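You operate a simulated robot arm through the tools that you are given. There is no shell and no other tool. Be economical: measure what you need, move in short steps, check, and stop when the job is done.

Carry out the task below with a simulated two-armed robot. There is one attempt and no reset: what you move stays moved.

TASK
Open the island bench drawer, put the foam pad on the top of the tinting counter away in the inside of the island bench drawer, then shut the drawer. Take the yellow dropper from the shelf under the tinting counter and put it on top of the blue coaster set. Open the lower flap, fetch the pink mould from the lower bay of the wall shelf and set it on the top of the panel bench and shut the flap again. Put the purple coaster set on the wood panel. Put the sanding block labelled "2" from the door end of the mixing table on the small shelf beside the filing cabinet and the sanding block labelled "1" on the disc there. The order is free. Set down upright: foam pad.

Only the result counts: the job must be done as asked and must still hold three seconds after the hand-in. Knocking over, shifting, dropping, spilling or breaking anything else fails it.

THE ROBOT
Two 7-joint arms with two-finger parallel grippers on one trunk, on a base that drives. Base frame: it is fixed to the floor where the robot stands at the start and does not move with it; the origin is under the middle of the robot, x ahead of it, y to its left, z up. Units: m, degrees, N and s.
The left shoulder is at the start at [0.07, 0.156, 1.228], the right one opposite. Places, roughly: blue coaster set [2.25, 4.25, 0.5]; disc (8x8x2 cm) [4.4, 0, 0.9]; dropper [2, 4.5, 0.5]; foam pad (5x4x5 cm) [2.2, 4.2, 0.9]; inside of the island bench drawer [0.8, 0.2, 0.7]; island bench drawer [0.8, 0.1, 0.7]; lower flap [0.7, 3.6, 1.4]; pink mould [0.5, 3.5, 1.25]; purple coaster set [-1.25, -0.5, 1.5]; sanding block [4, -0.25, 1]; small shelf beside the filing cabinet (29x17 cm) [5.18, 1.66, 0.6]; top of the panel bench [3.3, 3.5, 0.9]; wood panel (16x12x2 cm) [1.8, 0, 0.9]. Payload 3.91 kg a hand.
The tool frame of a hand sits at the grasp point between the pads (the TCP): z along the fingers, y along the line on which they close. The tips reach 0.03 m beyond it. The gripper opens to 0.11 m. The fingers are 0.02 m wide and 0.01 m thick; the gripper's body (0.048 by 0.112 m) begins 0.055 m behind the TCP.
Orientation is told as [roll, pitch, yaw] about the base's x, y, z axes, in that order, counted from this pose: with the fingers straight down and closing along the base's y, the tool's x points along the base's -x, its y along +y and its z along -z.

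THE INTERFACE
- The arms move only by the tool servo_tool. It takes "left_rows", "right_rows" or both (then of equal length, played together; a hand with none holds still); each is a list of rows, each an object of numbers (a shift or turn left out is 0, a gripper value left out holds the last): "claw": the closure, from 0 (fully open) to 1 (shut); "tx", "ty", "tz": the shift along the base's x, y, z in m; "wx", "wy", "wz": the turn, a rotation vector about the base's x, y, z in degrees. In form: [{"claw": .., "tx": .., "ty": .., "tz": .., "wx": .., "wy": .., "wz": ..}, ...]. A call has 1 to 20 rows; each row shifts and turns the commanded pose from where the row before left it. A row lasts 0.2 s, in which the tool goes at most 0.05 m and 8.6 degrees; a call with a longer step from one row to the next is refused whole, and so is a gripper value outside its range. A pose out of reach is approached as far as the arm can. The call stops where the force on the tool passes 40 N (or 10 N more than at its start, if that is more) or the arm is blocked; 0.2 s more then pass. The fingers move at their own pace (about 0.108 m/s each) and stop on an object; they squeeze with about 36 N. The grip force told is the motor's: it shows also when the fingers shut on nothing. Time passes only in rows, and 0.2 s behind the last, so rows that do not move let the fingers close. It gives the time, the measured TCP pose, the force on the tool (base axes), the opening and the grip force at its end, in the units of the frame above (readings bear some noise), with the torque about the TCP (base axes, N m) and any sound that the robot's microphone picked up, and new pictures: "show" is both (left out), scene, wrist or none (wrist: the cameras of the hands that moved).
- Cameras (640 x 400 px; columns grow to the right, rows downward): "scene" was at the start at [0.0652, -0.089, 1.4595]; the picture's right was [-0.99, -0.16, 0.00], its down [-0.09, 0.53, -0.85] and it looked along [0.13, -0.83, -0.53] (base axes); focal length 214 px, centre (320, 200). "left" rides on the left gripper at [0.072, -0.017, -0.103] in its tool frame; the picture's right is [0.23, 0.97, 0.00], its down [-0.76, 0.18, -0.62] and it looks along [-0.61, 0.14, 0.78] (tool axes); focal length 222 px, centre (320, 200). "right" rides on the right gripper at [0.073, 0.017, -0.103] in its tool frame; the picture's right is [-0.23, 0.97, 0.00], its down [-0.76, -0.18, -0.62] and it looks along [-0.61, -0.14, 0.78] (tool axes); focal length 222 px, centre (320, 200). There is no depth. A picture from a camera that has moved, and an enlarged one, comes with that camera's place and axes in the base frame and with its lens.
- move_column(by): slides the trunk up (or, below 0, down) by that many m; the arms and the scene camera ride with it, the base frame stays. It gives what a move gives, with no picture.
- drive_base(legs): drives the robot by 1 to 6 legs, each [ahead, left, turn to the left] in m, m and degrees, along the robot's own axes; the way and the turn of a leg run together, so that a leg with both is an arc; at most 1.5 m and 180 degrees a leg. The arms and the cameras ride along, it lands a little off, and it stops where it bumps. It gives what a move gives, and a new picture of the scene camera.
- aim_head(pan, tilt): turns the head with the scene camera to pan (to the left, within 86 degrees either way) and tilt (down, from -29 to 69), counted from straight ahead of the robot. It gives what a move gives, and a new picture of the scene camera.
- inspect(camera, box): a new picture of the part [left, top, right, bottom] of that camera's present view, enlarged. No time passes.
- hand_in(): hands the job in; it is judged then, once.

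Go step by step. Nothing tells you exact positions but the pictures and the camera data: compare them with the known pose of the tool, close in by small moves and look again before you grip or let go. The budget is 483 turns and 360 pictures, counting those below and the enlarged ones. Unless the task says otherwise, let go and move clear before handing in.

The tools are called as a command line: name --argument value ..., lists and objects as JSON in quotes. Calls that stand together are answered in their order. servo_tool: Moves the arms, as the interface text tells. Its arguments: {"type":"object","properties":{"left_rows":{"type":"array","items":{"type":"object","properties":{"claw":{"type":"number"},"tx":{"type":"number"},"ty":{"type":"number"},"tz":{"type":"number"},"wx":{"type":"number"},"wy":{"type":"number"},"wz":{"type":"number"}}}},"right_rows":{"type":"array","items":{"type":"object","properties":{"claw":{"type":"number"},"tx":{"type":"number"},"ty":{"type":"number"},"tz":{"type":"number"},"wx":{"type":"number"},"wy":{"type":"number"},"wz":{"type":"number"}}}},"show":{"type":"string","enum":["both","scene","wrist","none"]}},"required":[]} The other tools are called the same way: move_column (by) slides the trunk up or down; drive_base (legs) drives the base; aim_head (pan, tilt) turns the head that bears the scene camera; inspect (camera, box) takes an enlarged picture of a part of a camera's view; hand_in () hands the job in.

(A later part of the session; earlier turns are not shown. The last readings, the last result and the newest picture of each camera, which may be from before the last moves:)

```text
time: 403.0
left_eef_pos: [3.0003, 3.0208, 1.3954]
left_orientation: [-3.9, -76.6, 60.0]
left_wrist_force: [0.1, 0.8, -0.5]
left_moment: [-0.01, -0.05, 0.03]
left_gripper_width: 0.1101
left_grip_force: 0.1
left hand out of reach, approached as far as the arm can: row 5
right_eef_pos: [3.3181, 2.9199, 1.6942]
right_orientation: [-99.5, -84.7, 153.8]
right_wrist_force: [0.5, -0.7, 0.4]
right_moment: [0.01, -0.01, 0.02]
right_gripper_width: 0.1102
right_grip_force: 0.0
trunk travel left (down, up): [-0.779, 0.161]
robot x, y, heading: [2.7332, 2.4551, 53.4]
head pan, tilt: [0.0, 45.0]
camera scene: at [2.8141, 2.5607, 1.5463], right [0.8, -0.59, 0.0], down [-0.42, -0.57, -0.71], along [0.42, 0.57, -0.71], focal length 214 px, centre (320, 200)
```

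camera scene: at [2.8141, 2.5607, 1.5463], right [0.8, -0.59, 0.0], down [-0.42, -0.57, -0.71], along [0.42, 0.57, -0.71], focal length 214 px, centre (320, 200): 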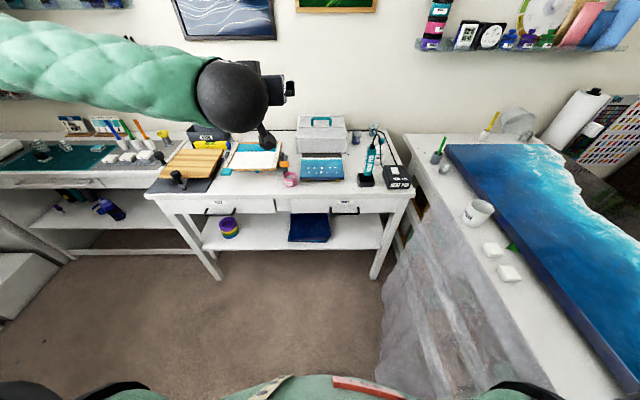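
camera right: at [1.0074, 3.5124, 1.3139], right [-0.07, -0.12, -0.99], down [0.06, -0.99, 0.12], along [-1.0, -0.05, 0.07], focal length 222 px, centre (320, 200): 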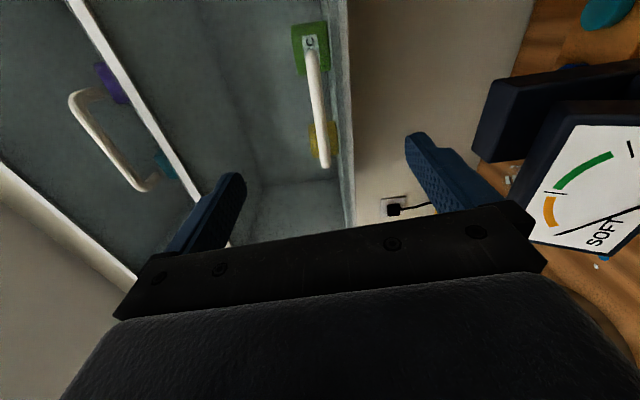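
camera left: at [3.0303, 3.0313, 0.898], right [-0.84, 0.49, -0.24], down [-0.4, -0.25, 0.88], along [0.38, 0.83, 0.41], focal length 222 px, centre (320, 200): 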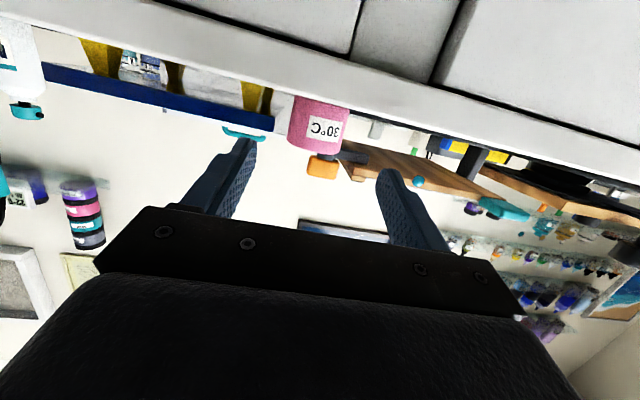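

servo_tool --left_rows '[{"tx": -0.0175, "ty": -0.005, "tz": 0.022, "wx": -6.78, "wy": 5.03}, {"tx": -0.0175, "ty": -0.005, "tz": 0.022, "wx": -6.78, "wy": 5.03}, {"tx": -0.0175, "ty": -0.005, "tz": 0.022, "wx": -6.78, "wy": 5.03}, {"tx": -0.0175, "ty": -0.005, "tz": 0.022, "wx": -6.78, "wy": 5.03}, {"tx": -0.0175, "ty": -0.005, "tz": 0.022, "wx": -6.78, "wy": 5.03}, {"tx": -0.0175, "ty": -0.005, "tz": 0.022, "wx": -6.78, "wy": 5.03}, {"tx": -0.0175, "ty": -0.005, "tz": 0.022, "wx": -6.78, "wy": 5.03}, {"tx": -0.0175, "ty": -0.005, "tz": 0.022, "wx": -6.78, "wy": 5.03}, {"tx": -0.0175, "ty": -0.005, "tz": 0.022, "wx": -6.78, "wy": 5.03}, {}]' --show "none"

aim_head --pan 70 --tilt 20

```text
time: 405.2
left_eef_pos: [2.8458, 2.9779, 1.5965]
left_orientation: [2.5, -0.6, 55.1]
left_wrist_force: [0.0, -0.4, -0.3]
left_moment: [-0.01, 0.0, 0.0]
left_gripper_width: 0.1101
left_grip_force: 0.1
right_eef_pos: [3.3164, 2.9213, 1.6945]
right_orientation: [-98.7, -84.6, 153.2]
right_wrist_force: [-0.1, 1.1, -0.1]
right_moment: [0.01, 0.0, -0.05]
right_gripper_width: 0.1101
right_grip_force: 0.1
trunk travel left (down, up): [-0.779, 0.161]
robot x, y, heading: [2.734, 2.4573, 53.2]
head pan, tilt: [0.0, 45.0]
```

```text
time: 406.6
left_eef_pos: [2.8463, 2.9765, 1.5979]
left_orientation: [2.4, -0.7, 55.0]
left_wrist_force: [0.3, -0.6, -0.2]
left_moment: [0.02, -0.01, -0.02]
left_gripper_width: 0.1099
left_grip_force: 0.1
right_eef_pos: [3.3173, 2.92, 1.6953]
right_orientation: [-98.9, -84.6, 153.3]
right_wrist_force: [-0.2, 1.0, -0.6]
right_moment: [-0.01, -0.02, 0.0]
right_gripper_width: 0.1097
right_grip_force: 0.1
trunk travel left (down, up): [-0.779, 0.161]
robot x, y, heading: [2.7334, 2.457, 53.5]
head pan, tilt: [70.0, 20.0]
camera scene: at [2.7139, 2.5743, 1.585], right [0.83, 0.55, 0.0], down [0.19, -0.29, -0.94], along [-0.52, 0.78, -0.34], focal length 214 px, centre (320, 200)
```

scene: 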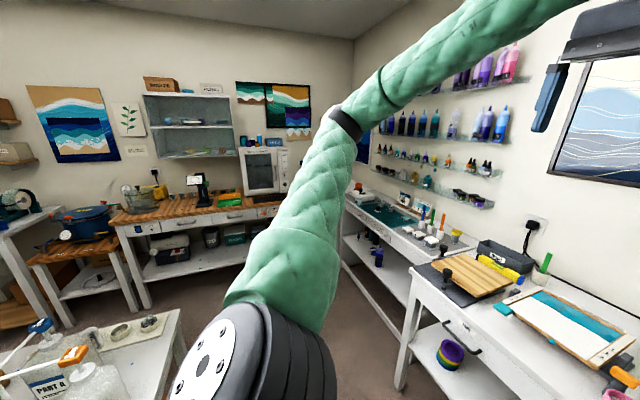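

drive_base --legs '[[0.13, 0, 0.5], [0, 0.7, 0], [0, 0.65, 0]]'

aim_head --pan 0 --tilt 45

inspect --camera "scene" --box '[200, 100, 480, 275]'

```text
time: 414.6
left_eef_pos: [1.8149, 3.8838, 1.5982]
left_orientation: [2.6, -0.7, 55.9]
left_wrist_force: [0.0, -0.4, -0.2]
left_moment: [0.02, 0.03, 0.0]
left_gripper_width: 0.11
left_grip_force: 0.1
right_eef_pos: [2.288, 3.8336, 1.6942]
right_orientation: [-99.0, -84.6, 154.3]
right_wrist_force: [-0.4, -0.3, 0.2]
right_moment: [-0.04, 0.01, -0.02]
right_gripper_width: 0.1099
right_grip_force: 0.1
trunk travel left (down, up): [-0.779, 0.161]
robot x, y, heading: [1.7104, 3.3589, 54.1]
head pan, tilt: [70.0, 20.0]
camera scene: at [1.6896, 3.478, 1.585], right [0.83, 0.56, 0.0], down [0.19, -0.28, -0.94], along [-0.53, 0.78, -0.34], focal length 214 px, centre (320, 200)
```

scene: 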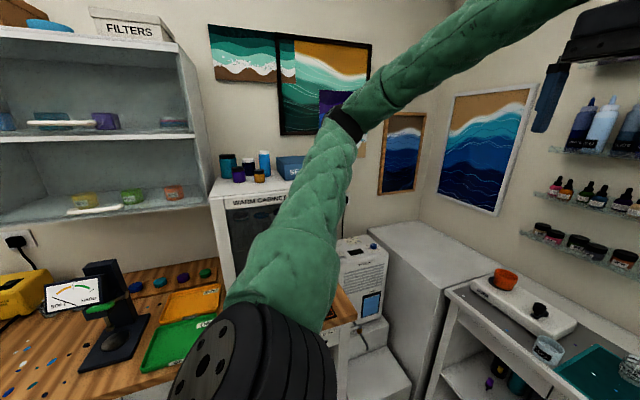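

```text
time: 416.0
left_eef_pos: [1.8161, 3.8847, 1.5973]
left_orientation: [2.5, -0.7, 55.8]
left_wrist_force: [0.0, 0.0, -0.4]
left_moment: [0.02, 0.0, -0.01]
left_gripper_width: 0.1102
left_grip_force: 0.0
right_eef_pos: [2.287, 3.8361, 1.6948]
right_orientation: [-98.9, -84.6, 154.1]
right_wrist_force: [0.6, 0.9, 0.8]
right_moment: [0.0, -0.02, 0.0]
right_gripper_width: 0.11
right_grip_force: 0.0
trunk travel left (down, up): [-0.779, 0.161]
robot x, y, heading: [1.7125, 3.3573, 54.2]
head pan, tilt: [0.0, 45.0]
camera scene: at [1.7888, 3.4677, 1.5463], right [0.81, -0.58, 0.0], down [-0.41, -0.58, -0.71], along [0.41, 0.57, -0.71], focal length 214 px, centre (320, 200)
```

scene: 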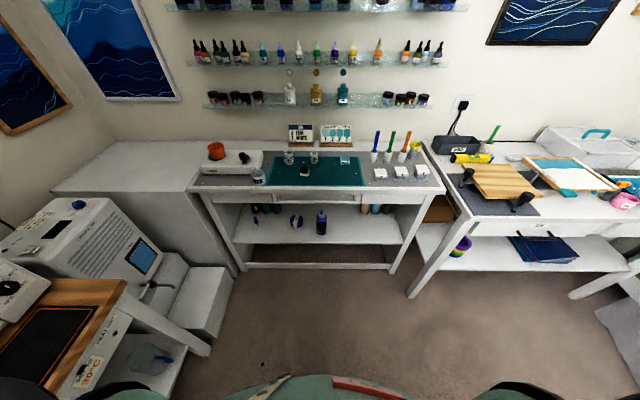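

```text
2.29 times, centred on (340, 188) of scene
camera zoom: at [1.7888, 3.4677, 1.5463], right [0.81, -0.58, 0.0], down [-0.41, -0.58, -0.71], along [0.41, 0.57, -0.71], focal length 490 px, centre (274, 229)
```

zoom: 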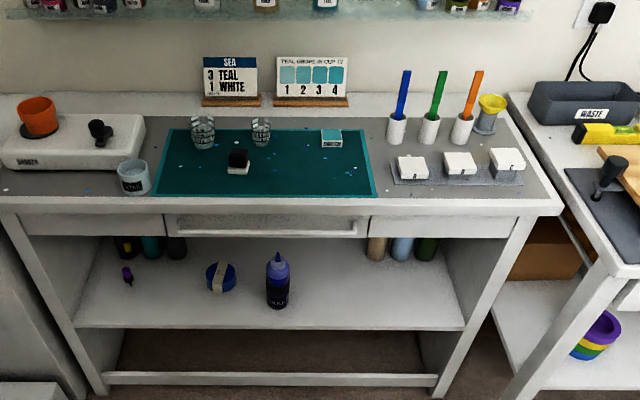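

move_column --by -0.4

aim_head --pan 0 --tilt 30

inspect --camera "scene" --box '[180, 120, 440, 280]'

```text
time: 419.9
left_eef_pos: [1.8144, 3.8841, 1.1985]
left_orientation: [2.5, -0.6, 55.9]
left_wrist_force: [-0.4, -0.4, -0.1]
left_moment: [-0.01, 0.0, 0.0]
left_gripper_width: 0.1099
left_grip_force: 0.0
right_eef_pos: [2.2878, 3.835, 1.295]
right_orientation: [-99.1, -84.6, 154.2]
right_wrist_force: [0.0, 0.1, -0.3]
right_moment: [0.04, 0.01, -0.01]
right_gripper_width: 0.11
right_grip_force: 0.1
trunk travel left (down, up): [-0.379, 0.561]
robot x, y, heading: [1.7147, 3.3587, 54.4]
head pan, tilt: [0.0, 45.0]
```

```text
time: 420.6
left_eef_pos: [1.8152, 3.8832, 1.1968]
left_orientation: [2.5, -0.7, 55.8]
left_wrist_force: [0.3, -0.1, -0.6]
left_moment: [0.03, -0.03, 0.01]
left_gripper_width: 0.11
left_grip_force: 0.1
right_eef_pos: [2.2873, 3.8344, 1.2945]
right_orientation: [-98.9, -84.6, 154.0]
right_wrist_force: [0.6, 0.7, -0.2]
right_moment: [0.01, -0.02, -0.04]
right_gripper_width: 0.1098
right_grip_force: 0.1
trunk travel left (down, up): [-0.379, 0.561]
robot x, y, heading: [1.7131, 3.3572, 54.5]
head pan, tilt: [0.0, 30.0]
camera scene: at [1.7943, 3.4748, 1.1688], right [0.81, -0.58, 0.0], down [-0.29, -0.41, -0.87], along [0.5, 0.7, -0.5], focal length 214 px, centre (320, 200)
```

scene: 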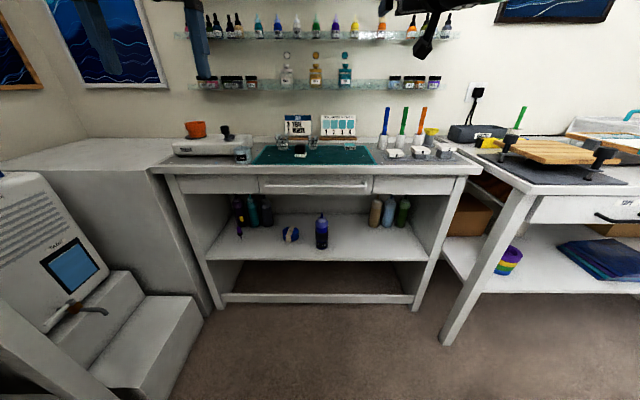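

```text
2.46 times, centred on (310, 200) of scene
camera zoom: at [1.7943, 3.4748, 1.1688], right [0.81, -0.58, 0.0], down [-0.29, -0.41, -0.87], along [0.5, 0.7, -0.5], focal length 528 px, centre (345, 200)
```

zoom: 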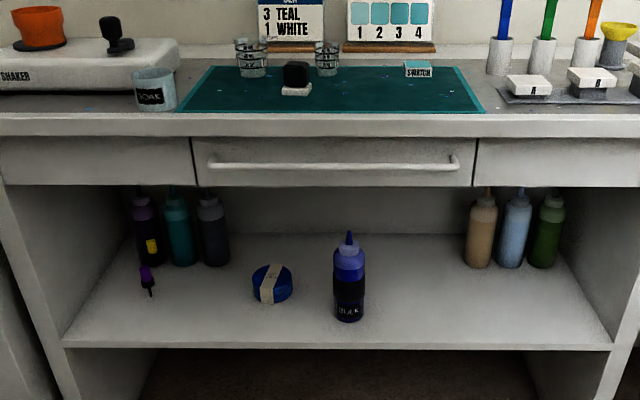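

servo_tool --right_rows '[{"tx": -0.0175, "ty": -0.0243, "tz": 0.02, "wx": -6.81, "wy": 4.91}, {"tx": -0.0175, "ty": -0.0243, "tz": 0.02, "wx": -6.81, "wy": 4.91}, {"tx": -0.0175, "ty": -0.0243, "tz": 0.02, "wx": -6.81, "wy": 4.91}, {"tx": -0.0175, "ty": -0.0243, "tz": 0.02, "wx": -6.81, "wy": 4.91}, {"tx": -0.0175, "ty": -0.0243, "tz": 0.02, "wx": -6.81, "wy": 4.91}, {"tx": -0.0175, "ty": -0.0243, "tz": 0.02, "wx": -6.81, "wy": 4.91}, {"tx": -0.0175, "ty": -0.0243, "tz": 0.02, "wx": -6.81, "wy": 4.91}, {"tx": -0.0175, "ty": -0.0243, "tz": 0.02, "wx": -6.81, "wy": 4.91}, {"tx": -0.0175, "ty": -0.0243, "tz": 0.02, "wx": -6.81, "wy": 4.91}, {"tx": -0.0175, "ty": -0.0243, "tz": 0.02, "wx": -6.81, "wy": 4.91}]' --show "scene"

```text
time: 422.8
left_eef_pos: [1.8166, 3.8834, 1.1962]
left_orientation: [2.6, -0.7, 55.8]
left_wrist_force: [-0.4, 0.3, 0.7]
left_moment: [-0.03, -0.05, 0.0]
left_gripper_width: 0.1099
left_grip_force: 0.1
right_eef_pos: [2.1128, 3.5905, 1.4941]
right_orientation: [0.3, -6.8, 59.6]
right_wrist_force: [0.8, 0.4, 0.5]
right_moment: [0.01, -0.01, 0.02]
right_gripper_width: 0.1102
right_grip_force: 0.0
trunk travel left (down, up): [-0.379, 0.561]
robot x, y, heading: [1.7135, 3.3609, 54.5]
head pan, tilt: [0.0, 30.0]
camera scene: at [1.7942, 3.4749, 1.1689], right [0.81, -0.58, 0.0], down [-0.29, -0.41, -0.87], along [0.5, 0.7, -0.5], focal length 214 px, centre (320, 200)
```

scene: 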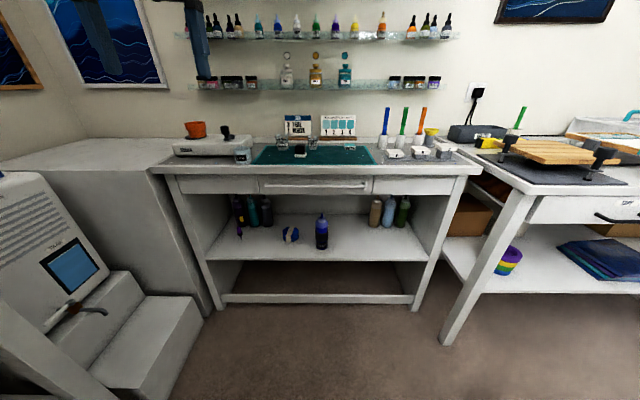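

move_column --by -0.37

servo_tool --left_rows '[{"tx": 0.004, "ty": 0.006, "tz": -0.03, "wx": 5.8, "wy": -4.2}, {"tx": 0.004, "ty": 0.006, "tz": -0.03, "wx": 5.8, "wy": -4.2}, {"tx": 0.004, "ty": 0.006, "tz": -0.03, "wx": 5.8, "wy": -4.2}, {"tx": 0.004, "ty": 0.006, "tz": -0.03, "wx": 5.8, "wy": -4.2}, {"tx": 0.004, "ty": 0.006, "tz": -0.03, "wx": 5.8, "wy": -4.2}, {"tx": 0.004, "ty": 0.006, "tz": -0.03, "wx": 5.8, "wy": -4.2}, {"tx": 0.004, "ty": 0.006, "tz": -0.03, "wx": 5.8, "wy": -4.2}, {"tx": 0.004, "ty": 0.006, "tz": -0.02, "wx": 5.8, "wy": -4.2}, {"tx": 0.004, "ty": 0.006, "tz": -0.01}, {}]'

```text
time: 425.7
left_eef_pos: [1.9511, 3.8901, 0.8475]
left_orientation: [3.9, -0.8, 42.5]
left_wrist_force: [3.3, -2.2, -0.2]
left_moment: [0.25, 0.27, 0.01]
left_gripper_width: 0.1098
left_grip_force: 0.1
right_eef_pos: [2.2949, 3.4618, 1.1698]
right_orientation: [16.3, -7.4, 45.8]
right_wrist_force: [1.4, -2.6, -0.8]
right_moment: [0.15, 0.28, 0.07]
right_gripper_width: 0.11
right_grip_force: 0.1
trunk travel left (down, up): [-0.046, 0.894]
robot x, y, heading: [1.761, 3.4012, 44.7]
head pan, tilt: [0.0, 30.0]
stopped: the arm was blocked; the commanded pose is now the measured one
```

```text
time: 426.0
left_eef_pos: [1.9554, 4.0643, 0.7062]
left_orientation: [-10.1, -2.4, 35.5]
left_wrist_force: [3.3, 9.5, -9.6]
left_moment: [-0.87, 0.14, -0.09]
left_gripper_width: 0.1099
left_grip_force: 0.1
right_eef_pos: [2.2181, 3.619, 1.2004]
right_orientation: [8.9, -6.5, 37.6]
right_wrist_force: [-3.6, 5.4, -0.3]
right_moment: [-0.47, -0.34, -0.06]
right_gripper_width: 0.1099
right_grip_force: 0.1
trunk travel left (down, up): [-0.046, 0.894]
robot x, y, heading: [1.8017, 3.4441, 36.2]
head pan, tilt: [0.0, 30.0]
stopped in row 1 (left hand): the arm was blocked; the commanded pose is now the measured one
camera scene: at [1.9078, 3.5594, 0.8316], right [0.59, -0.81, 0.04], down [-0.4, -0.33, -0.86], along [0.7, 0.49, -0.52], focal length 214 px, centre (320, 200)
camera left: at [1.8917, 4.0218, 0.8089], right [-0.74, 0.65, -0.18], down [0.44, 0.66, 0.61], along [0.52, 0.37, -0.77], focal length 222 px, centre (320, 200)
```

scene: 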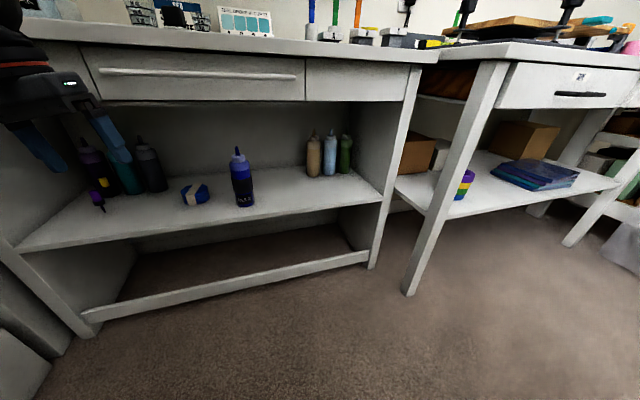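
left: 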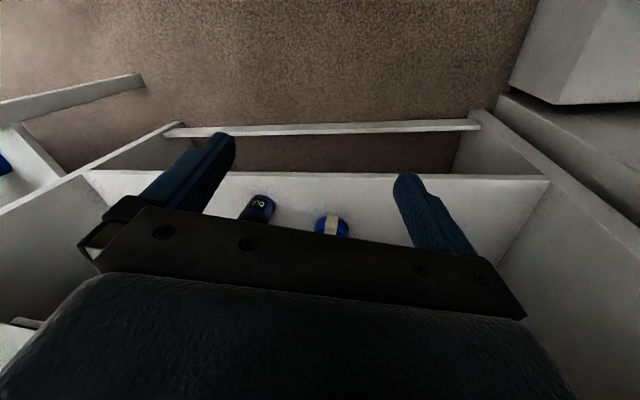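

move_column --by 0.1

aim_head --pan -80 --tilt 30

```text
time: 427.4
left_eef_pos: [1.9258, 3.988, 0.8685]
left_orientation: [-4.3, -4.0, 38.9]
left_wrist_force: [0.3, 0.6, -1.4]
left_moment: [-0.06, 0.04, 0.01]
left_gripper_width: 0.1102
left_grip_force: 0.0
right_eef_pos: [2.2008, 3.5823, 1.2877]
right_orientation: [8.1, -6.9, 42.8]
right_wrist_force: [0.3, 0.0, -0.8]
right_moment: [-0.02, 0.04, 0.0]
right_gripper_width: 0.1097
right_grip_force: 0.0
trunk travel left (down, up): [-0.146, 0.794]
robot x, y, heading: [1.7763, 3.4216, 40.5]
head pan, tilt: [0.0, 30.0]
```

```text
time: 428.9
left_eef_pos: [1.9259, 3.9848, 0.87]
left_orientation: [-4.4, -4.1, 38.9]
left_wrist_force: [0.1, 0.7, -0.4]
left_moment: [0.03, -0.02, -0.01]
left_gripper_width: 0.1098
left_grip_force: 0.1
right_eef_pos: [2.2005, 3.5803, 1.291]
right_orientation: [8.1, -7.3, 43.0]
right_wrist_force: [1.0, 0.4, -0.5]
right_moment: [-0.01, -0.01, -0.04]
right_gripper_width: 0.1099
right_grip_force: 0.1
trunk travel left (down, up): [-0.146, 0.794]
robot x, y, heading: [1.7784, 3.4162, 41.0]
head pan, tilt: [-80.0, 30.0]
camera scene: at [1.8881, 3.3952, 0.936], right [-0.63, -0.77, 0.0], down [-0.39, 0.32, -0.87], along [0.67, -0.55, -0.5], focal length 214 px, centre (320, 200)
```

scene: 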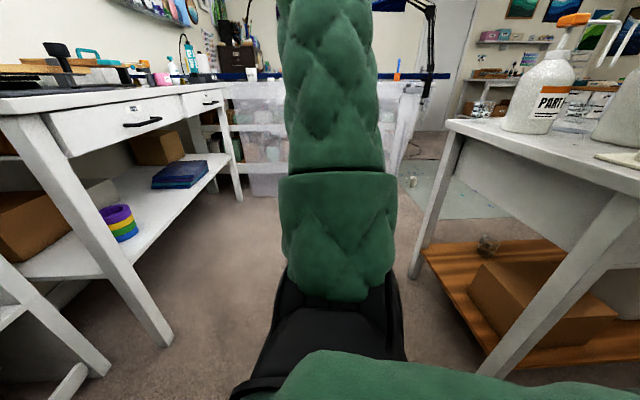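

aim_head --pan 70 --tilt 30

```text
time: 431.2
left_eef_pos: [1.926, 3.9854, 0.869]
left_orientation: [-4.4, -4.1, 38.9]
left_wrist_force: [0.6, 0.0, -0.8]
left_moment: [-0.03, 0.0, 0.01]
left_gripper_width: 0.1099
left_grip_force: 0.0
right_eef_pos: [2.2013, 3.5797, 1.2884]
right_orientation: [8.1, -7.2, 42.9]
right_wrist_force: [0.1, -0.3, 0.1]
right_moment: [0.01, -0.02, 0.0]
right_gripper_width: 0.11
right_grip_force: 0.0
trunk travel left (down, up): [-0.146, 0.794]
robot x, y, heading: [1.78, 3.4223, 40.8]
head pan, tilt: [70.0, 30.0]
camera scene: at [1.7861, 3.5371, 0.936], right [0.94, 0.35, 0.0], down [0.18, -0.47, -0.87], along [-0.31, 0.81, -0.5], focal length 214 px, centre (320, 200)
```

scene: 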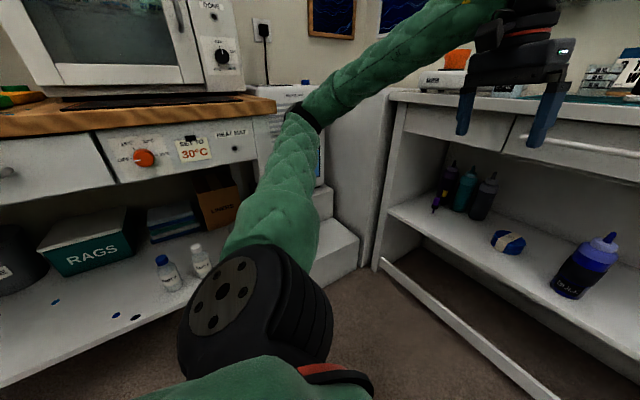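

drive_base --legs '[[0.0, -0.2, 0]]'

drive_base --legs '[[0, 0, 13]]'

```text
time: 432.8
left_eef_pos: [2.0566, 3.8354, 0.87]
left_orientation: [-4.3, -4.0, 38.9]
left_wrist_force: [0.4, 0.6, 0.4]
left_moment: [-0.01, 0.03, -0.04]
left_gripper_width: 0.11
left_grip_force: 0.0
right_eef_pos: [2.3308, 3.4295, 1.2893]
right_orientation: [8.2, -7.2, 42.9]
right_wrist_force: [0.2, -0.6, -0.6]
right_moment: [0.01, 0.03, 0.0]
right_gripper_width: 0.1099
right_grip_force: 0.0
trunk travel left (down, up): [-0.146, 0.794]
robot x, y, heading: [1.9085, 3.2674, 40.5]
head pan, tilt: [70.0, 30.0]
camera scene: at [1.916, 3.3861, 0.936], right [0.94, 0.35, 0.0], down [0.18, -0.47, -0.87], along [-0.31, 0.81, -0.5], focal length 214 px, centre (320, 200)
```

scene: 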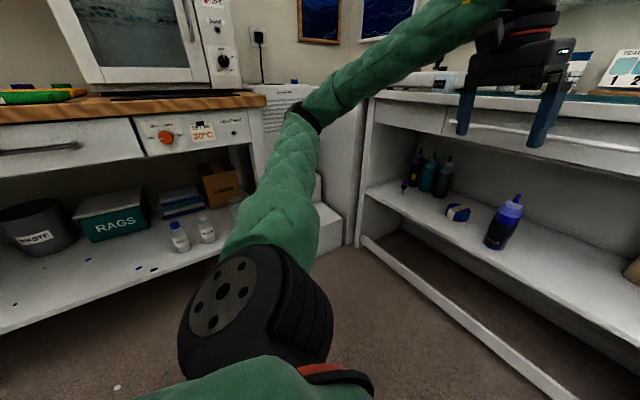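

```text
time: 434.0
left_eef_pos: [1.9241, 3.8539, 0.8691]
left_orientation: [-4.4, -4.2, 52.0]
left_wrist_force: [0.8, 1.2, 0.3]
left_moment: [0.0, 0.0, -0.02]
left_gripper_width: 0.1099
left_grip_force: 0.1
right_eef_pos: [2.2829, 3.5204, 1.2901]
right_orientation: [8.2, -7.2, 55.9]
right_wrist_force: [0.0, -0.2, 0.6]
right_moment: [0.01, -0.02, 0.01]
right_gripper_width: 0.1102
right_grip_force: 0.2
trunk travel left (down, up): [-0.146, 0.794]
robot x, y, heading: [1.9081, 3.2664, 53.8]
head pan, tilt: [70.0, 30.0]
camera scene: at [1.8888, 3.385, 0.9359], right [0.83, 0.56, 0.0], down [0.28, -0.42, -0.87], along [-0.48, 0.72, -0.5], focal length 214 px, centre (320, 200)
```

scene: 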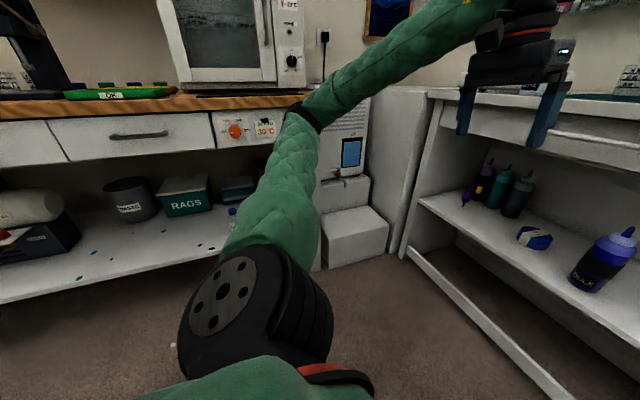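

servo_tool --left_rows '[{"tz": 0.045}, {"tz": 0.045}, {"tz": 0.045}, {"tz": 0.045}, {"tz": 0.045}, {"tz": 0.045}, {"tz": 0.045}, {"tz": 0.045}, {"tz": 0.045}, {"tz": 0.045}, {"tz": 0.045}, {"tz": 0.045}, {"tx": -0.015, "ty": -0.02, "tz": 0.02}, {"tx": -0.015, "ty": -0.02, "tz": 0.02}, {"tx": -0.015, "ty": -0.02}]' --show "scene"

```text
time: 437.2
left_eef_pos: [1.9892, 3.8652, 1.2424]
left_orientation: [-4.6, -4.5, 52.0]
left_wrist_force: [0.2, 0.0, 0.2]
left_moment: [0.0, 0.01, 0.0]
left_gripper_width: 0.1099
left_grip_force: 0.1
left hand out of reach, approached as far as the arm can: row 7, 8, 9, 10, 11, 12, 13, 14, 15
right_eef_pos: [2.2831, 3.5195, 1.2893]
right_orientation: [8.3, -7.2, 55.9]
right_wrist_force: [-0.4, 0.4, -0.1]
right_moment: [-0.03, -0.02, -0.01]
right_gripper_width: 0.1099
right_grip_force: 0.1
trunk travel left (down, up): [-0.146, 0.794]
robot x, y, heading: [1.9142, 3.2679, 53.8]
head pan, tilt: [70.0, 30.0]
camera scene: at [1.889, 3.3848, 0.936], right [0.83, 0.56, 0.0], down [0.28, -0.42, -0.87], along [-0.48, 0.72, -0.5], focal length 214 px, centre (320, 200)
```

scene: 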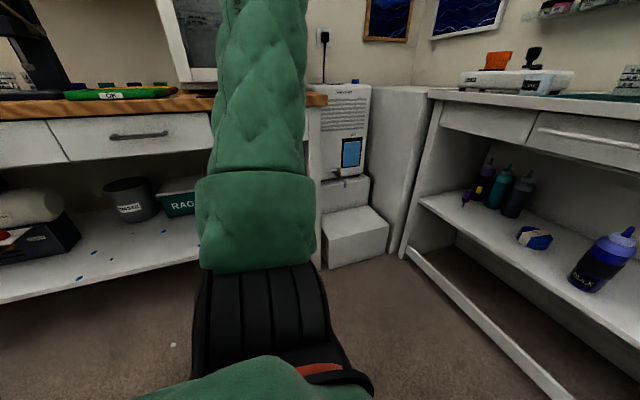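

inspect --camera "scene" --box '[410, 140, 640, 300]'

```text
2.50 times, centred on (525, 220) of scene
camera zoom: at [1.889, 3.3848, 0.936], right [0.83, 0.56, 0.0], down [0.28, -0.42, -0.87], along [-0.48, 0.72, -0.5], focal length 536 px, centre (-192, 150)
```

zoom: 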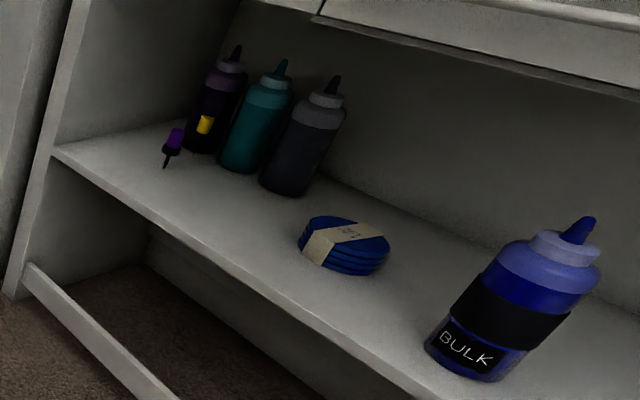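

drive_base --legs '[[0.35, 0.17, 0], [0, 0, 21]]'

aim_head --pan 15 --tilt 45

```text
time: 440.8
left_eef_pos: [1.8363, 4.2389, 1.2425]
left_orientation: [-4.7, -4.4, 72.9]
left_wrist_force: [0.2, -0.2, 0.6]
left_moment: [-0.01, 0.03, -0.03]
left_gripper_width: 0.11
left_grip_force: 0.0
right_eef_pos: [2.2363, 4.0213, 1.2898]
right_orientation: [8.1, -7.3, 76.8]
right_wrist_force: [0.4, -0.2, 0.0]
right_moment: [0.01, 0.01, 0.01]
right_gripper_width: 0.1099
right_grip_force: 0.0
trunk travel left (down, up): [-0.146, 0.794]
robot x, y, heading: [1.9759, 3.653, 74.8]
head pan, tilt: [70.0, 30.0]
camera scene: at [1.9162, 3.7539, 0.9359], right [0.58, 0.82, 0.0], down [0.41, -0.29, -0.87], along [-0.71, 0.5, -0.5], focal length 214 px, centre (320, 200)
```

scene: 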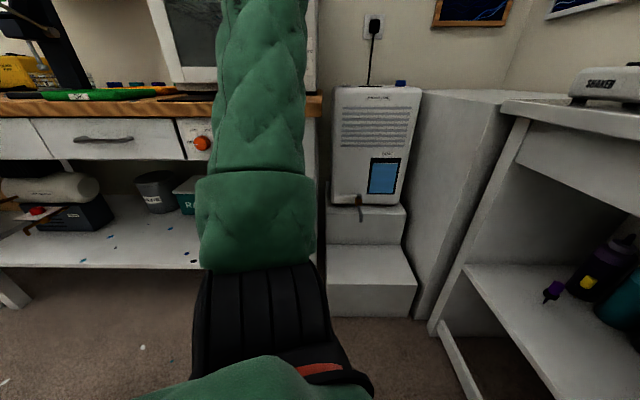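

```text
time: 442.0
left_eef_pos: [1.8375, 4.2382, 1.2421]
left_orientation: [-4.6, -4.3, 73.0]
left_wrist_force: [-0.1, 0.0, 0.5]
left_moment: [-0.02, 0.01, 0.02]
left_gripper_width: 0.1099
left_grip_force: 0.0
right_eef_pos: [2.2361, 4.0203, 1.291]
right_orientation: [8.2, -7.2, 76.8]
right_wrist_force: [0.8, 0.1, 1.5]
right_moment: [-0.01, 0.02, 0.01]
right_gripper_width: 0.11
right_grip_force: 0.0
trunk travel left (down, up): [-0.146, 0.794]
robot x, y, heading: [1.9738, 3.6523, 74.7]
head pan, tilt: [15.0, 45.0]
camera scene: at [1.9906, 3.7829, 0.9134], right [1.0, 0.0, 0.0], down [0.0, -0.71, -0.71], along [0.0, 0.71, -0.71], focal length 214 px, centre (320, 200)
```

scene: 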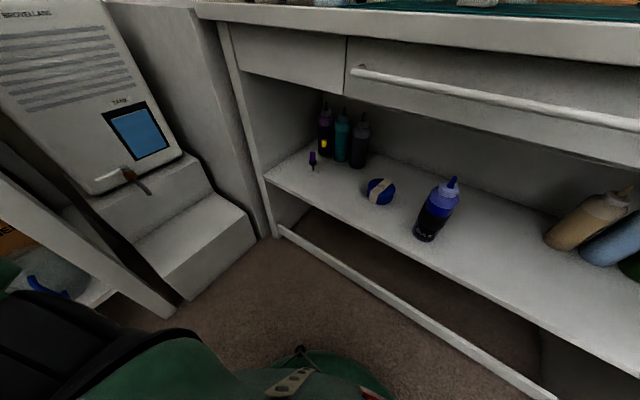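

inspect --camera "scene" --box '[270, 90, 470, 250]'

```text
2.50 times, centred on (370, 170) of scene
camera zoom: at [1.9906, 3.7829, 0.9134], right [1.0, 0.0, 0.0], down [0.0, -0.71, -0.71], along [0.0, 0.71, -0.71], focal length 536 px, centre (195, 275)
```

zoom: 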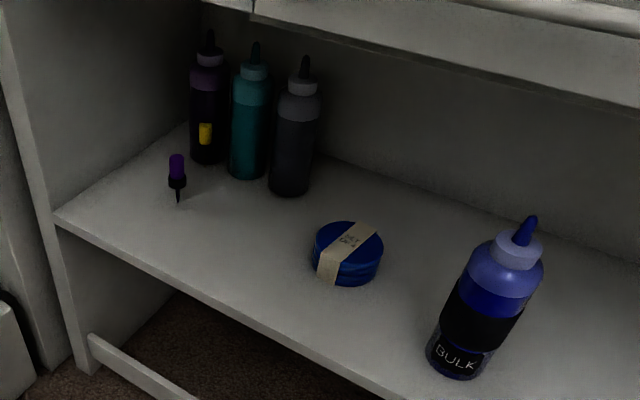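

drive_base --legs '[[-0.3, 0, 0]]'

servo_tool --right_rows '[{"wz": 6.6, "tx": -0.01, "tz": -0.03}, {"wz": 6.6, "tx": -0.01, "tz": -0.03}, {"wy": -8.1, "wz": -1, "tx": -0.01, "tz": -0.03}, {"wx": 7.56, "tx": -0.02, "tz": -0.035}, {"wx": 7.56, "tx": -0.02, "tz": -0.035}, {"wx": 7.56, "tx": -0.02, "tz": -0.035}, {"wx": 7.56, "tx": -0.02, "ty": 0.02, "tz": -0.035}, {"wx": 7.56, "tx": -0.02, "ty": 0.02, "tz": -0.035}, {"tx": -0.02, "ty": 0.03, "tz": -0.03}, {"tx": -0.02, "ty": 0.03, "tz": -0.03}, {}]' --show "scene"

```text
time: 444.1
left_eef_pos: [1.7585, 3.9443, 1.2428]
left_orientation: [-4.7, -4.5, 72.8]
left_wrist_force: [-0.8, -0.4, 0.3]
left_moment: [0.06, 0.02, -0.04]
left_gripper_width: 0.1101
left_grip_force: 0.1
right_eef_pos: [2.1565, 3.7245, 1.2913]
right_orientation: [8.2, -7.2, 76.8]
right_wrist_force: [0.0, -0.4, 0.0]
right_moment: [0.05, -0.03, 0.02]
right_gripper_width: 0.1101
right_grip_force: 0.1
trunk travel left (down, up): [-0.146, 0.794]
robot x, y, heading: [1.8983, 3.3593, 74.8]
head pan, tilt: [15.0, 45.0]
camera scene: at [1.9101, 3.4889, 0.9135], right [1.0, -0.01, 0.0], down [-0.01, -0.71, -0.71], along [0.01, 0.71, -0.71], focal length 214 px, centre (320, 200)
```

scene: 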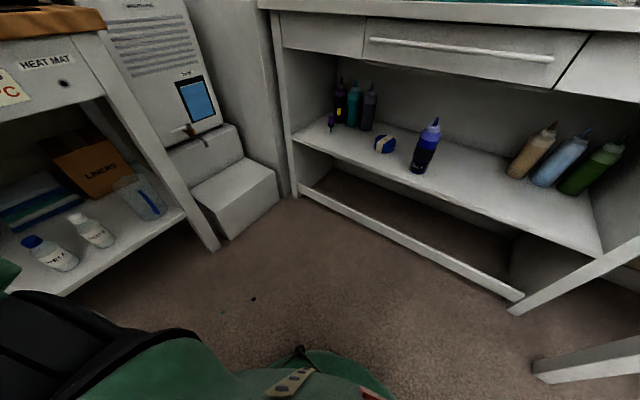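

```text
time: 446.5
left_eef_pos: [1.7586, 3.9415, 1.2459]
left_orientation: [-4.6, -4.7, 72.7]
left_wrist_force: [-0.6, -1.5, 1.2]
left_moment: [0.12, -0.04, 0.02]
left_gripper_width: 0.1099
left_grip_force: 0.1
right_eef_pos: [1.9962, 3.8161, 0.9775]
right_orientation: [0.0, -45.1, 90.0]
right_wrist_force: [0.5, -1.4, 1.4]
right_moment: [0.0, -0.01, 0.0]
right_gripper_width: 0.1098
right_grip_force: 0.1
right hand out of reach, approached as far as the arm can: row 10
trunk travel left (down, up): [-0.146, 0.794]
robot x, y, heading: [1.896, 3.3609, 74.5]
head pan, tilt: [15.0, 45.0]
camera scene: at [1.9095, 3.4873, 0.9138], right [1.0, -0.01, 0.0], down [0.0, -0.71, -0.71], along [0.01, 0.71, -0.71], focal length 214 px, centre (320, 200)
```

scene: 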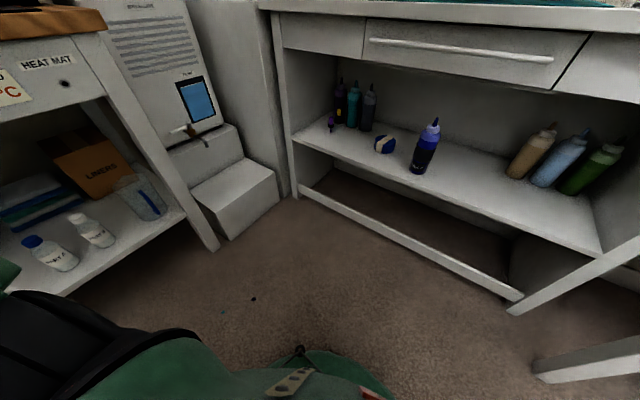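

servo_tool --right_rows '[{"tx": -0.008, "ty": 0.035, "tz": -0.03}, {"tx": -0.008, "ty": 0.035, "tz": -0.03}, {"tx": -0.008, "ty": 0.035, "tz": -0.03}, {"tx": -0.008, "ty": 0.035, "tz": -0.03}, {"tx": -0.008, "ty": 0.035, "tz": -0.03}, {"tx": -0.008, "ty": 0.03, "tz": -0.035}, {}]' --show "none"

move_column --by -0.13

aim_head --pan 0 --tilt 35

```text
time: 448.1
left_eef_pos: [1.7592, 3.9446, 1.2428]
left_orientation: [-4.6, -4.4, 72.8]
left_wrist_force: [-0.4, 0.5, 0.0]
left_moment: [0.0, 0.0, 0.03]
left_gripper_width: 0.1101
left_grip_force: 0.1
right_eef_pos: [2.0458, 3.9862, 0.8567]
right_orientation: [0.1, -45.0, 89.8]
right_wrist_force: [1.1, 0.3, -0.8]
right_moment: [0.03, -0.01, -0.01]
right_gripper_width: 0.1102
right_grip_force: 0.1
right hand out of reach, approached as far as the arm can: row 1, 2, 3, 4, 5, 6
trunk travel left (down, up): [-0.146, 0.794]
robot x, y, heading: [1.8966, 3.3619, 74.6]
head pan, tilt: [15.0, 45.0]
```

```text
time: 449.7
left_eef_pos: [1.759, 3.9458, 1.1123]
left_orientation: [-4.6, -4.4, 72.8]
left_wrist_force: [0.4, -0.5, 0.1]
left_moment: [0.01, 0.0, -0.01]
left_gripper_width: 0.1101
left_grip_force: 0.1
right_eef_pos: [2.0455, 3.9864, 0.7272]
right_orientation: [-0.1, -45.0, 89.9]
right_wrist_force: [1.1, 0.1, 0.0]
right_moment: [-0.02, 0.0, -0.01]
right_gripper_width: 0.1098
right_grip_force: 0.1
trunk travel left (down, up): [-0.016, 0.924]
robot x, y, heading: [1.8975, 3.3579, 74.4]
head pan, tilt: [15.0, 45.0]
```

```text
time: 450.4
left_eef_pos: [1.76, 3.9456, 1.1126]
left_orientation: [-4.6, -4.4, 72.8]
left_wrist_force: [0.0, 0.2, 0.4]
left_moment: [0.01, 0.01, -0.04]
left_gripper_width: 0.1099
left_grip_force: 0.0
right_eef_pos: [2.0462, 3.9857, 0.7266]
right_orientation: [0.1, -45.0, 90.0]
right_wrist_force: [-0.5, 0.2, 0.7]
right_moment: [-0.01, 0.01, 0.01]
right_gripper_width: 0.1098
right_grip_force: 0.0
trunk travel left (down, up): [-0.016, 0.924]
robot x, y, heading: [1.8993, 3.3581, 74.6]
head pan, tilt: [0.0, 35.0]
camera scene: at [1.933, 3.4931, 0.7981], right [0.96, -0.27, 0.0], down [-0.15, -0.55, -0.82], along [0.22, 0.79, -0.57], focal length 214 px, centre (320, 200)
```

scene: 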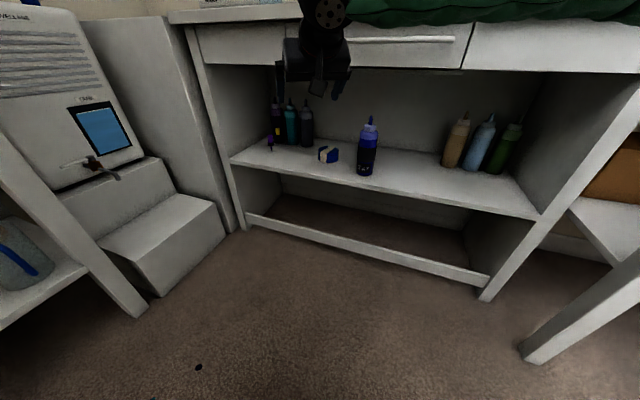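

servo_tool --right_rows '[{"ty": 0.01, "tz": -0.03}, {"ty": 0.01, "tz": -0.03}, {"ty": 0.01, "tz": -0.03}, {"ty": 0.01, "tz": -0.03}, {"ty": 0.01, "tz": -0.02}, {}]' --show "scene"

```text
time: 451.9
left_eef_pos: [1.7591, 3.9454, 1.1125]
left_orientation: [-4.7, -4.5, 72.9]
left_wrist_force: [-0.6, -0.3, -0.2]
left_moment: [-0.04, -0.04, -0.01]
left_gripper_width: 0.11
left_grip_force: 0.0
right_eef_pos: [2.0551, 4.0285, 0.5866]
right_orientation: [0.1, -44.9, 89.9]
right_wrist_force: [-0.7, -0.2, 0.9]
right_moment: [-0.04, -0.01, 0.0]
right_gripper_width: 0.11
right_grip_force: 0.0
right hand out of reach, approached as far as the arm can: row 3, 4, 5
trunk travel left (down, up): [-0.016, 0.924]
robot x, y, heading: [1.895, 3.3579, 74.5]
head pan, tilt: [0.0, 35.0]
camera scene: at [1.9331, 3.4932, 0.7982], right [0.96, -0.27, 0.0], down [-0.15, -0.55, -0.82], along [0.22, 0.79, -0.57], focal length 214 px, centre (320, 200)
```

scene: 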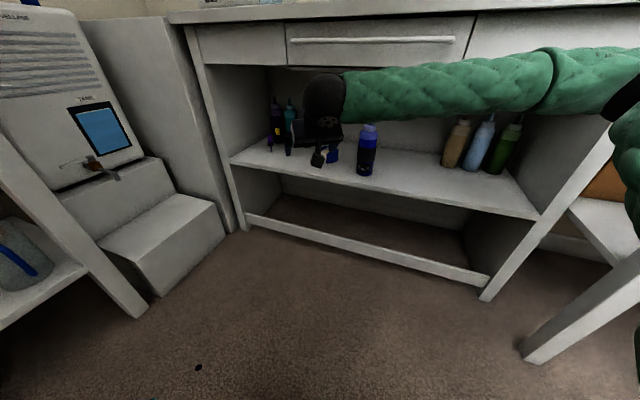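

drive_base --legs '[[-0.08, 0.0, 0], [0, 0, 15.5]]'

servo_tool --right_rows '[{"tx": 0.02, "ty": 0.02, "wz": -7.5}, {"tx": 0.02, "ty": 0.02, "wz": -7.5}, {"tx": 0.02, "ty": 0.02}, {"tx": 0.02, "ty": 0.025}, {"tx": 0.02, "ty": 0.03}, {"tx": 0.01, "ty": 0.035}, {"tx": 0.0, "ty": 0.035}, {}]' --show "scene"

```text
time: 453.8
left_eef_pos: [1.584, 3.8089, 1.1136]
left_orientation: [-4.7, -4.4, 88.6]
left_wrist_force: [0.5, 0.4, 0.7]
left_moment: [0.03, 0.03, -0.02]
left_gripper_width: 0.1101
left_grip_force: 0.0
right_eef_pos: [1.8463, 3.9683, 0.5869]
right_orientation: [0.1, -45.0, 105.6]
right_wrist_force: [0.2, -0.8, -0.2]
right_moment: [0.02, 0.01, 0.02]
right_gripper_width: 0.1102
right_grip_force: 0.1
trunk travel left (down, up): [-0.016, 0.924]
robot x, y, heading: [1.8756, 3.282, 90.5]
head pan, tilt: [0.0, 35.0]
camera scene: at [1.8741, 3.4211, 0.7981], right [1.0, 0.01, 0.0], down [0.0, -0.57, -0.82], along [0.0, 0.82, -0.57], focal length 214 px, centre (320, 200)
```

scene: 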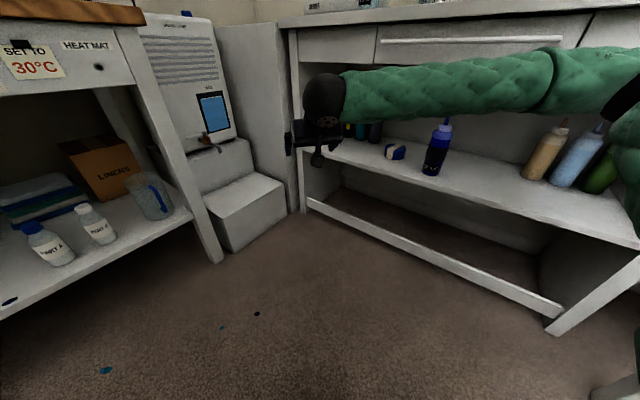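

```text
time: 455.6
left_eef_pos: [1.5836, 3.8091, 1.1128]
left_orientation: [-4.5, -4.4, 88.6]
left_wrist_force: [0.2, 0.3, 0.0]
left_moment: [-0.01, -0.01, -0.02]
left_gripper_width: 0.1101
left_grip_force: 0.1
right_eef_pos: [1.9578, 4.1559, 0.5865]
right_orientation: [0.1, -44.9, 90.8]
right_wrist_force: [0.3, -0.7, -0.1]
right_moment: [0.01, 0.0, 0.04]
right_gripper_width: 0.1099
right_grip_force: 0.0
trunk travel left (down, up): [-0.016, 0.924]
robot x, y, heading: [1.8759, 3.286, 90.0]
head pan, tilt: [0.0, 35.0]
camera scene: at [1.8742, 3.4211, 0.7982], right [1.0, 0.01, 0.0], down [0.0, -0.57, -0.82], along [0.0, 0.82, -0.57], focal length 214 px, centre (320, 200)
```

scene: 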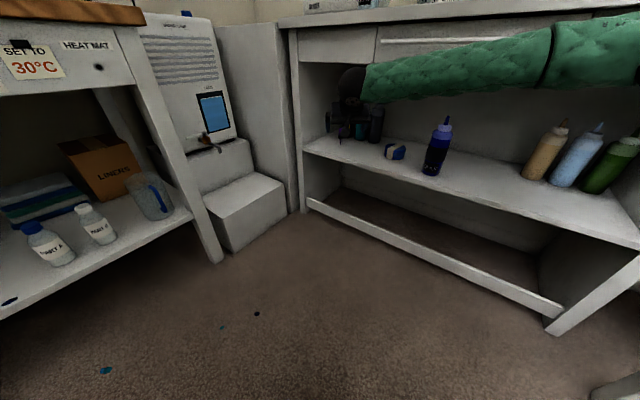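

servo_tool --right_rows '[{"tx": 0.012, "ty": 0.03}, {"tx": 0.012, "ty": 0.03}, {"tx": 0.012, "ty": 0.03}, {"tx": 0.012, "ty": 0.03}, {}]' --show "both"

```text
time: 456.8
left_eef_pos: [1.5843, 3.8096, 1.1124]
left_orientation: [-4.6, -4.4, 88.5]
left_wrist_force: [-0.6, 0.2, 0.3]
left_moment: [0.02, 0.02, -0.01]
left_gripper_width: 0.1102
left_grip_force: 0.0
right_eef_pos: [2.0131, 4.267, 0.5872]
right_orientation: [0.1, -45.0, 90.7]
right_wrist_force: [0.4, -0.6, 0.4]
right_moment: [0.0, 0.02, 0.02]
right_gripper_width: 0.1099
right_grip_force: 0.0
right hand out of reach, approached as far as the arm can: row 4
trunk travel left (down, up): [-0.016, 0.924]
robot x, y, heading: [1.8742, 3.2824, 90.3]
head pan, tilt: [0.0, 35.0]
camera scene: at [1.8742, 3.4211, 0.7981], right [1.0, 0.01, 0.0], down [0.0, -0.57, -0.82], along [0.0, 0.82, -0.57], focal length 214 px, centre (320, 200)
camera right: at [1.9982, 4.1423, 0.6084], right [-0.98, 0.15, 0.16], down [0.18, 0.1, 0.98], along [0.13, 0.98, -0.12], focal length 222 px, centre (320, 200)
```

scene: 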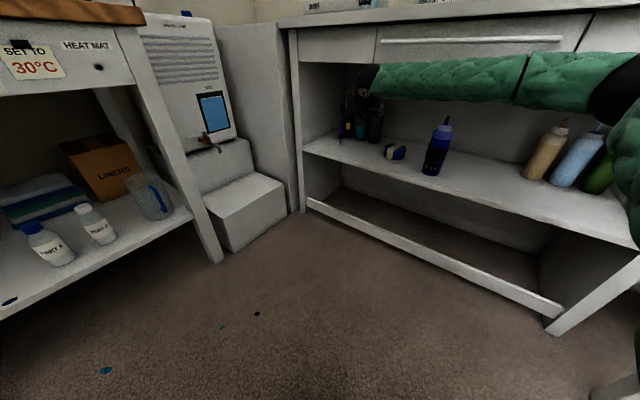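
right: 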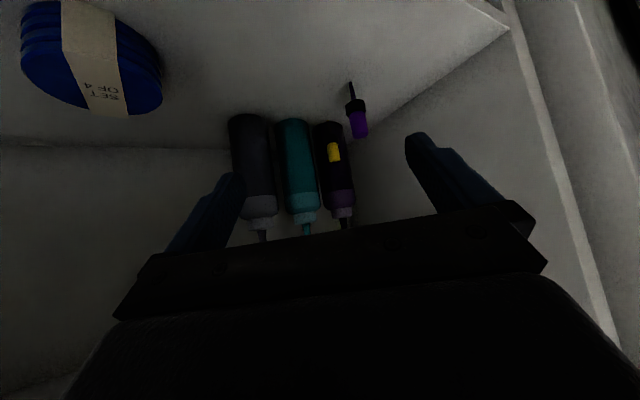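

servo_tool --right_rows '[{"tx": -0.012, "ty": -0.03}, {"tx": -0.012, "ty": -0.03}, {"tx": -0.012, "ty": -0.03}, {"tx": -0.012, "ty": -0.03}, {"tx": 0.0, "ty": -0.03}, {"tx": 0.0, "ty": -0.03}, {"tx": 0.02, "ty": -0.03}, {"tx": 0.02, "ty": -0.02}]' --show "none"

drive_base --legs '[[-0.03, -0.25, 0]]'

servo_tool --right_rows '[{"tz": 0.045}, {"tz": 0.045}, {"tz": 0.045}, {"tz": 0.045}, {"tz": 0.045}, {"tz": 0.045}, {"tz": 0.045}, {"tz": 0.045}, {"tz": 0.045, "wx": -7.5}, {"tz": 0.045, "wx": -7.5}, {"tz": 0.045, "wx": -7.5}, {"tz": 0.045, "wx": -7.5}, {"tz": 0.03, "wx": -7.5}, {"tz": 0.03, "wx": -7.5}]' --show "scene"

```text
time: 458.6
left_eef_pos: [1.5838, 3.8092, 1.1124]
left_orientation: [-4.6, -4.3, 88.6]
left_wrist_force: [-0.4, 0.0, -0.6]
left_moment: [0.0, 0.0, -0.04]
left_gripper_width: 0.1098
left_grip_force: 0.0
right_eef_pos: [2.0059, 4.0367, 0.5877]
right_orientation: [0.0, -45.1, 90.6]
right_wrist_force: [-0.6, -0.4, -0.6]
right_moment: [-0.02, -0.01, 0.02]
right_gripper_width: 0.1101
right_grip_force: 0.0
trunk travel left (down, up): [-0.016, 0.924]
robot x, y, heading: [1.8742, 3.2854, 90.3]
head pan, tilt: [0.0, 35.0]
```

```text
time: 460.6
left_eef_pos: [1.7736, 3.7712, 1.116]
left_orientation: [-5.0, -5.0, 93.5]
left_wrist_force: [-0.4, -0.4, 1.0]
left_moment: [0.03, -0.02, -0.03]
left_gripper_width: 0.1101
left_grip_force: 0.0
right_eef_pos: [2.1693, 4.0359, 0.6073]
right_orientation: [-1.4, -46.4, 97.4]
right_wrist_force: [0.0, -0.5, -0.1]
right_moment: [0.0, -0.03, -0.01]
right_gripper_width: 0.1101
right_grip_force: 0.1
trunk travel left (down, up): [-0.016, 0.924]
robot x, y, heading: [2.1165, 3.2804, 94.8]
head pan, tilt: [0.0, 35.0]
stopped in leg 1: the robot was blocked; the commanded pose is now the measured one
camera scene: at [2.098, 3.4124, 0.8004], right [1.0, 0.09, 0.01], down [0.06, -0.57, -0.82], along [-0.07, 0.82, -0.57], focal length 214 px, centre (320, 200)
```

scene: 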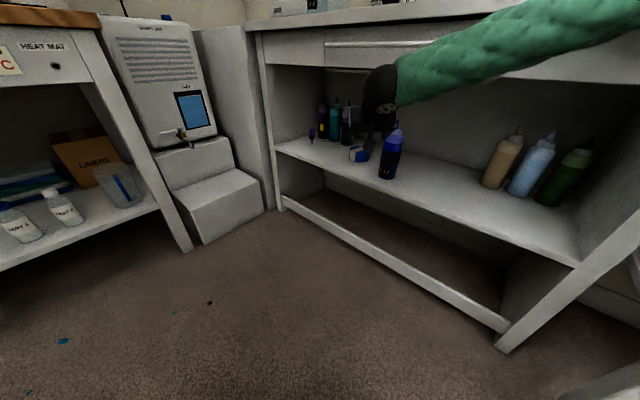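

```text
time: 461.7
left_eef_pos: [1.7684, 3.7745, 1.1121]
left_orientation: [-4.8, -4.3, 95.2]
left_wrist_force: [-0.4, -0.3, 0.4]
left_moment: [-0.02, 0.01, -0.01]
left_gripper_width: 0.11
left_grip_force: 0.0
right_eef_pos: [2.1519, 4.0434, 0.7745]
right_orientation: [-0.9, -44.5, 98.9]
right_wrist_force: [-0.4, -11.5, -5.2]
right_moment: [0.45, 0.25, -0.74]
right_gripper_width: 0.109
right_grip_force: 0.1
trunk travel left (down, up): [-0.016, 0.924]
robot x, y, heading: [2.1213, 3.2803, 97.0]
head pan, tilt: [0.0, 35.0]
stopped in row 5 (right hand): the force on the tool passed its limit at 77 N (the readings are from after the stop); the commanded pose is now the measured one
camera scene: at [2.1023, 3.4234, 0.7982], right [0.99, 0.12, 0.0], down [0.07, -0.57, -0.82], along [-0.1, 0.81, -0.58], focal length 214 px, centre (320, 200)
```

scene: 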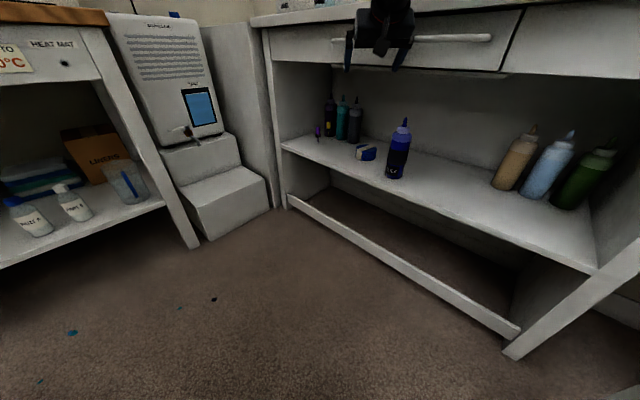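

inspect --camera "scene" --box '[240, 0, 560, 200]'

```text
2.00 times, centred on (400, 100) of scene
camera zoom: at [2.1023, 3.4234, 0.7982], right [0.99, 0.12, 0.0], down [0.07, -0.57, -0.82], along [-0.1, 0.81, -0.58], focal length 429 px, centre (160, 400)
```

zoom: 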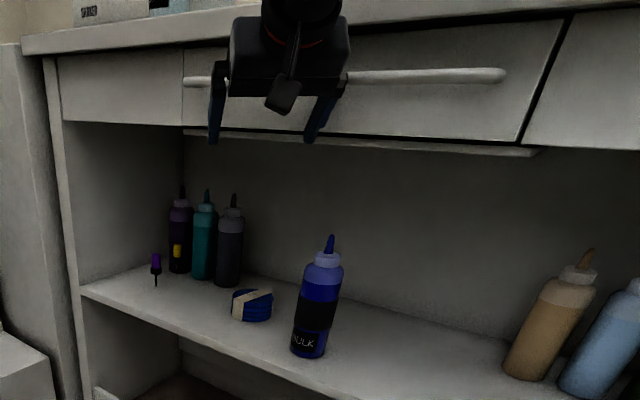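

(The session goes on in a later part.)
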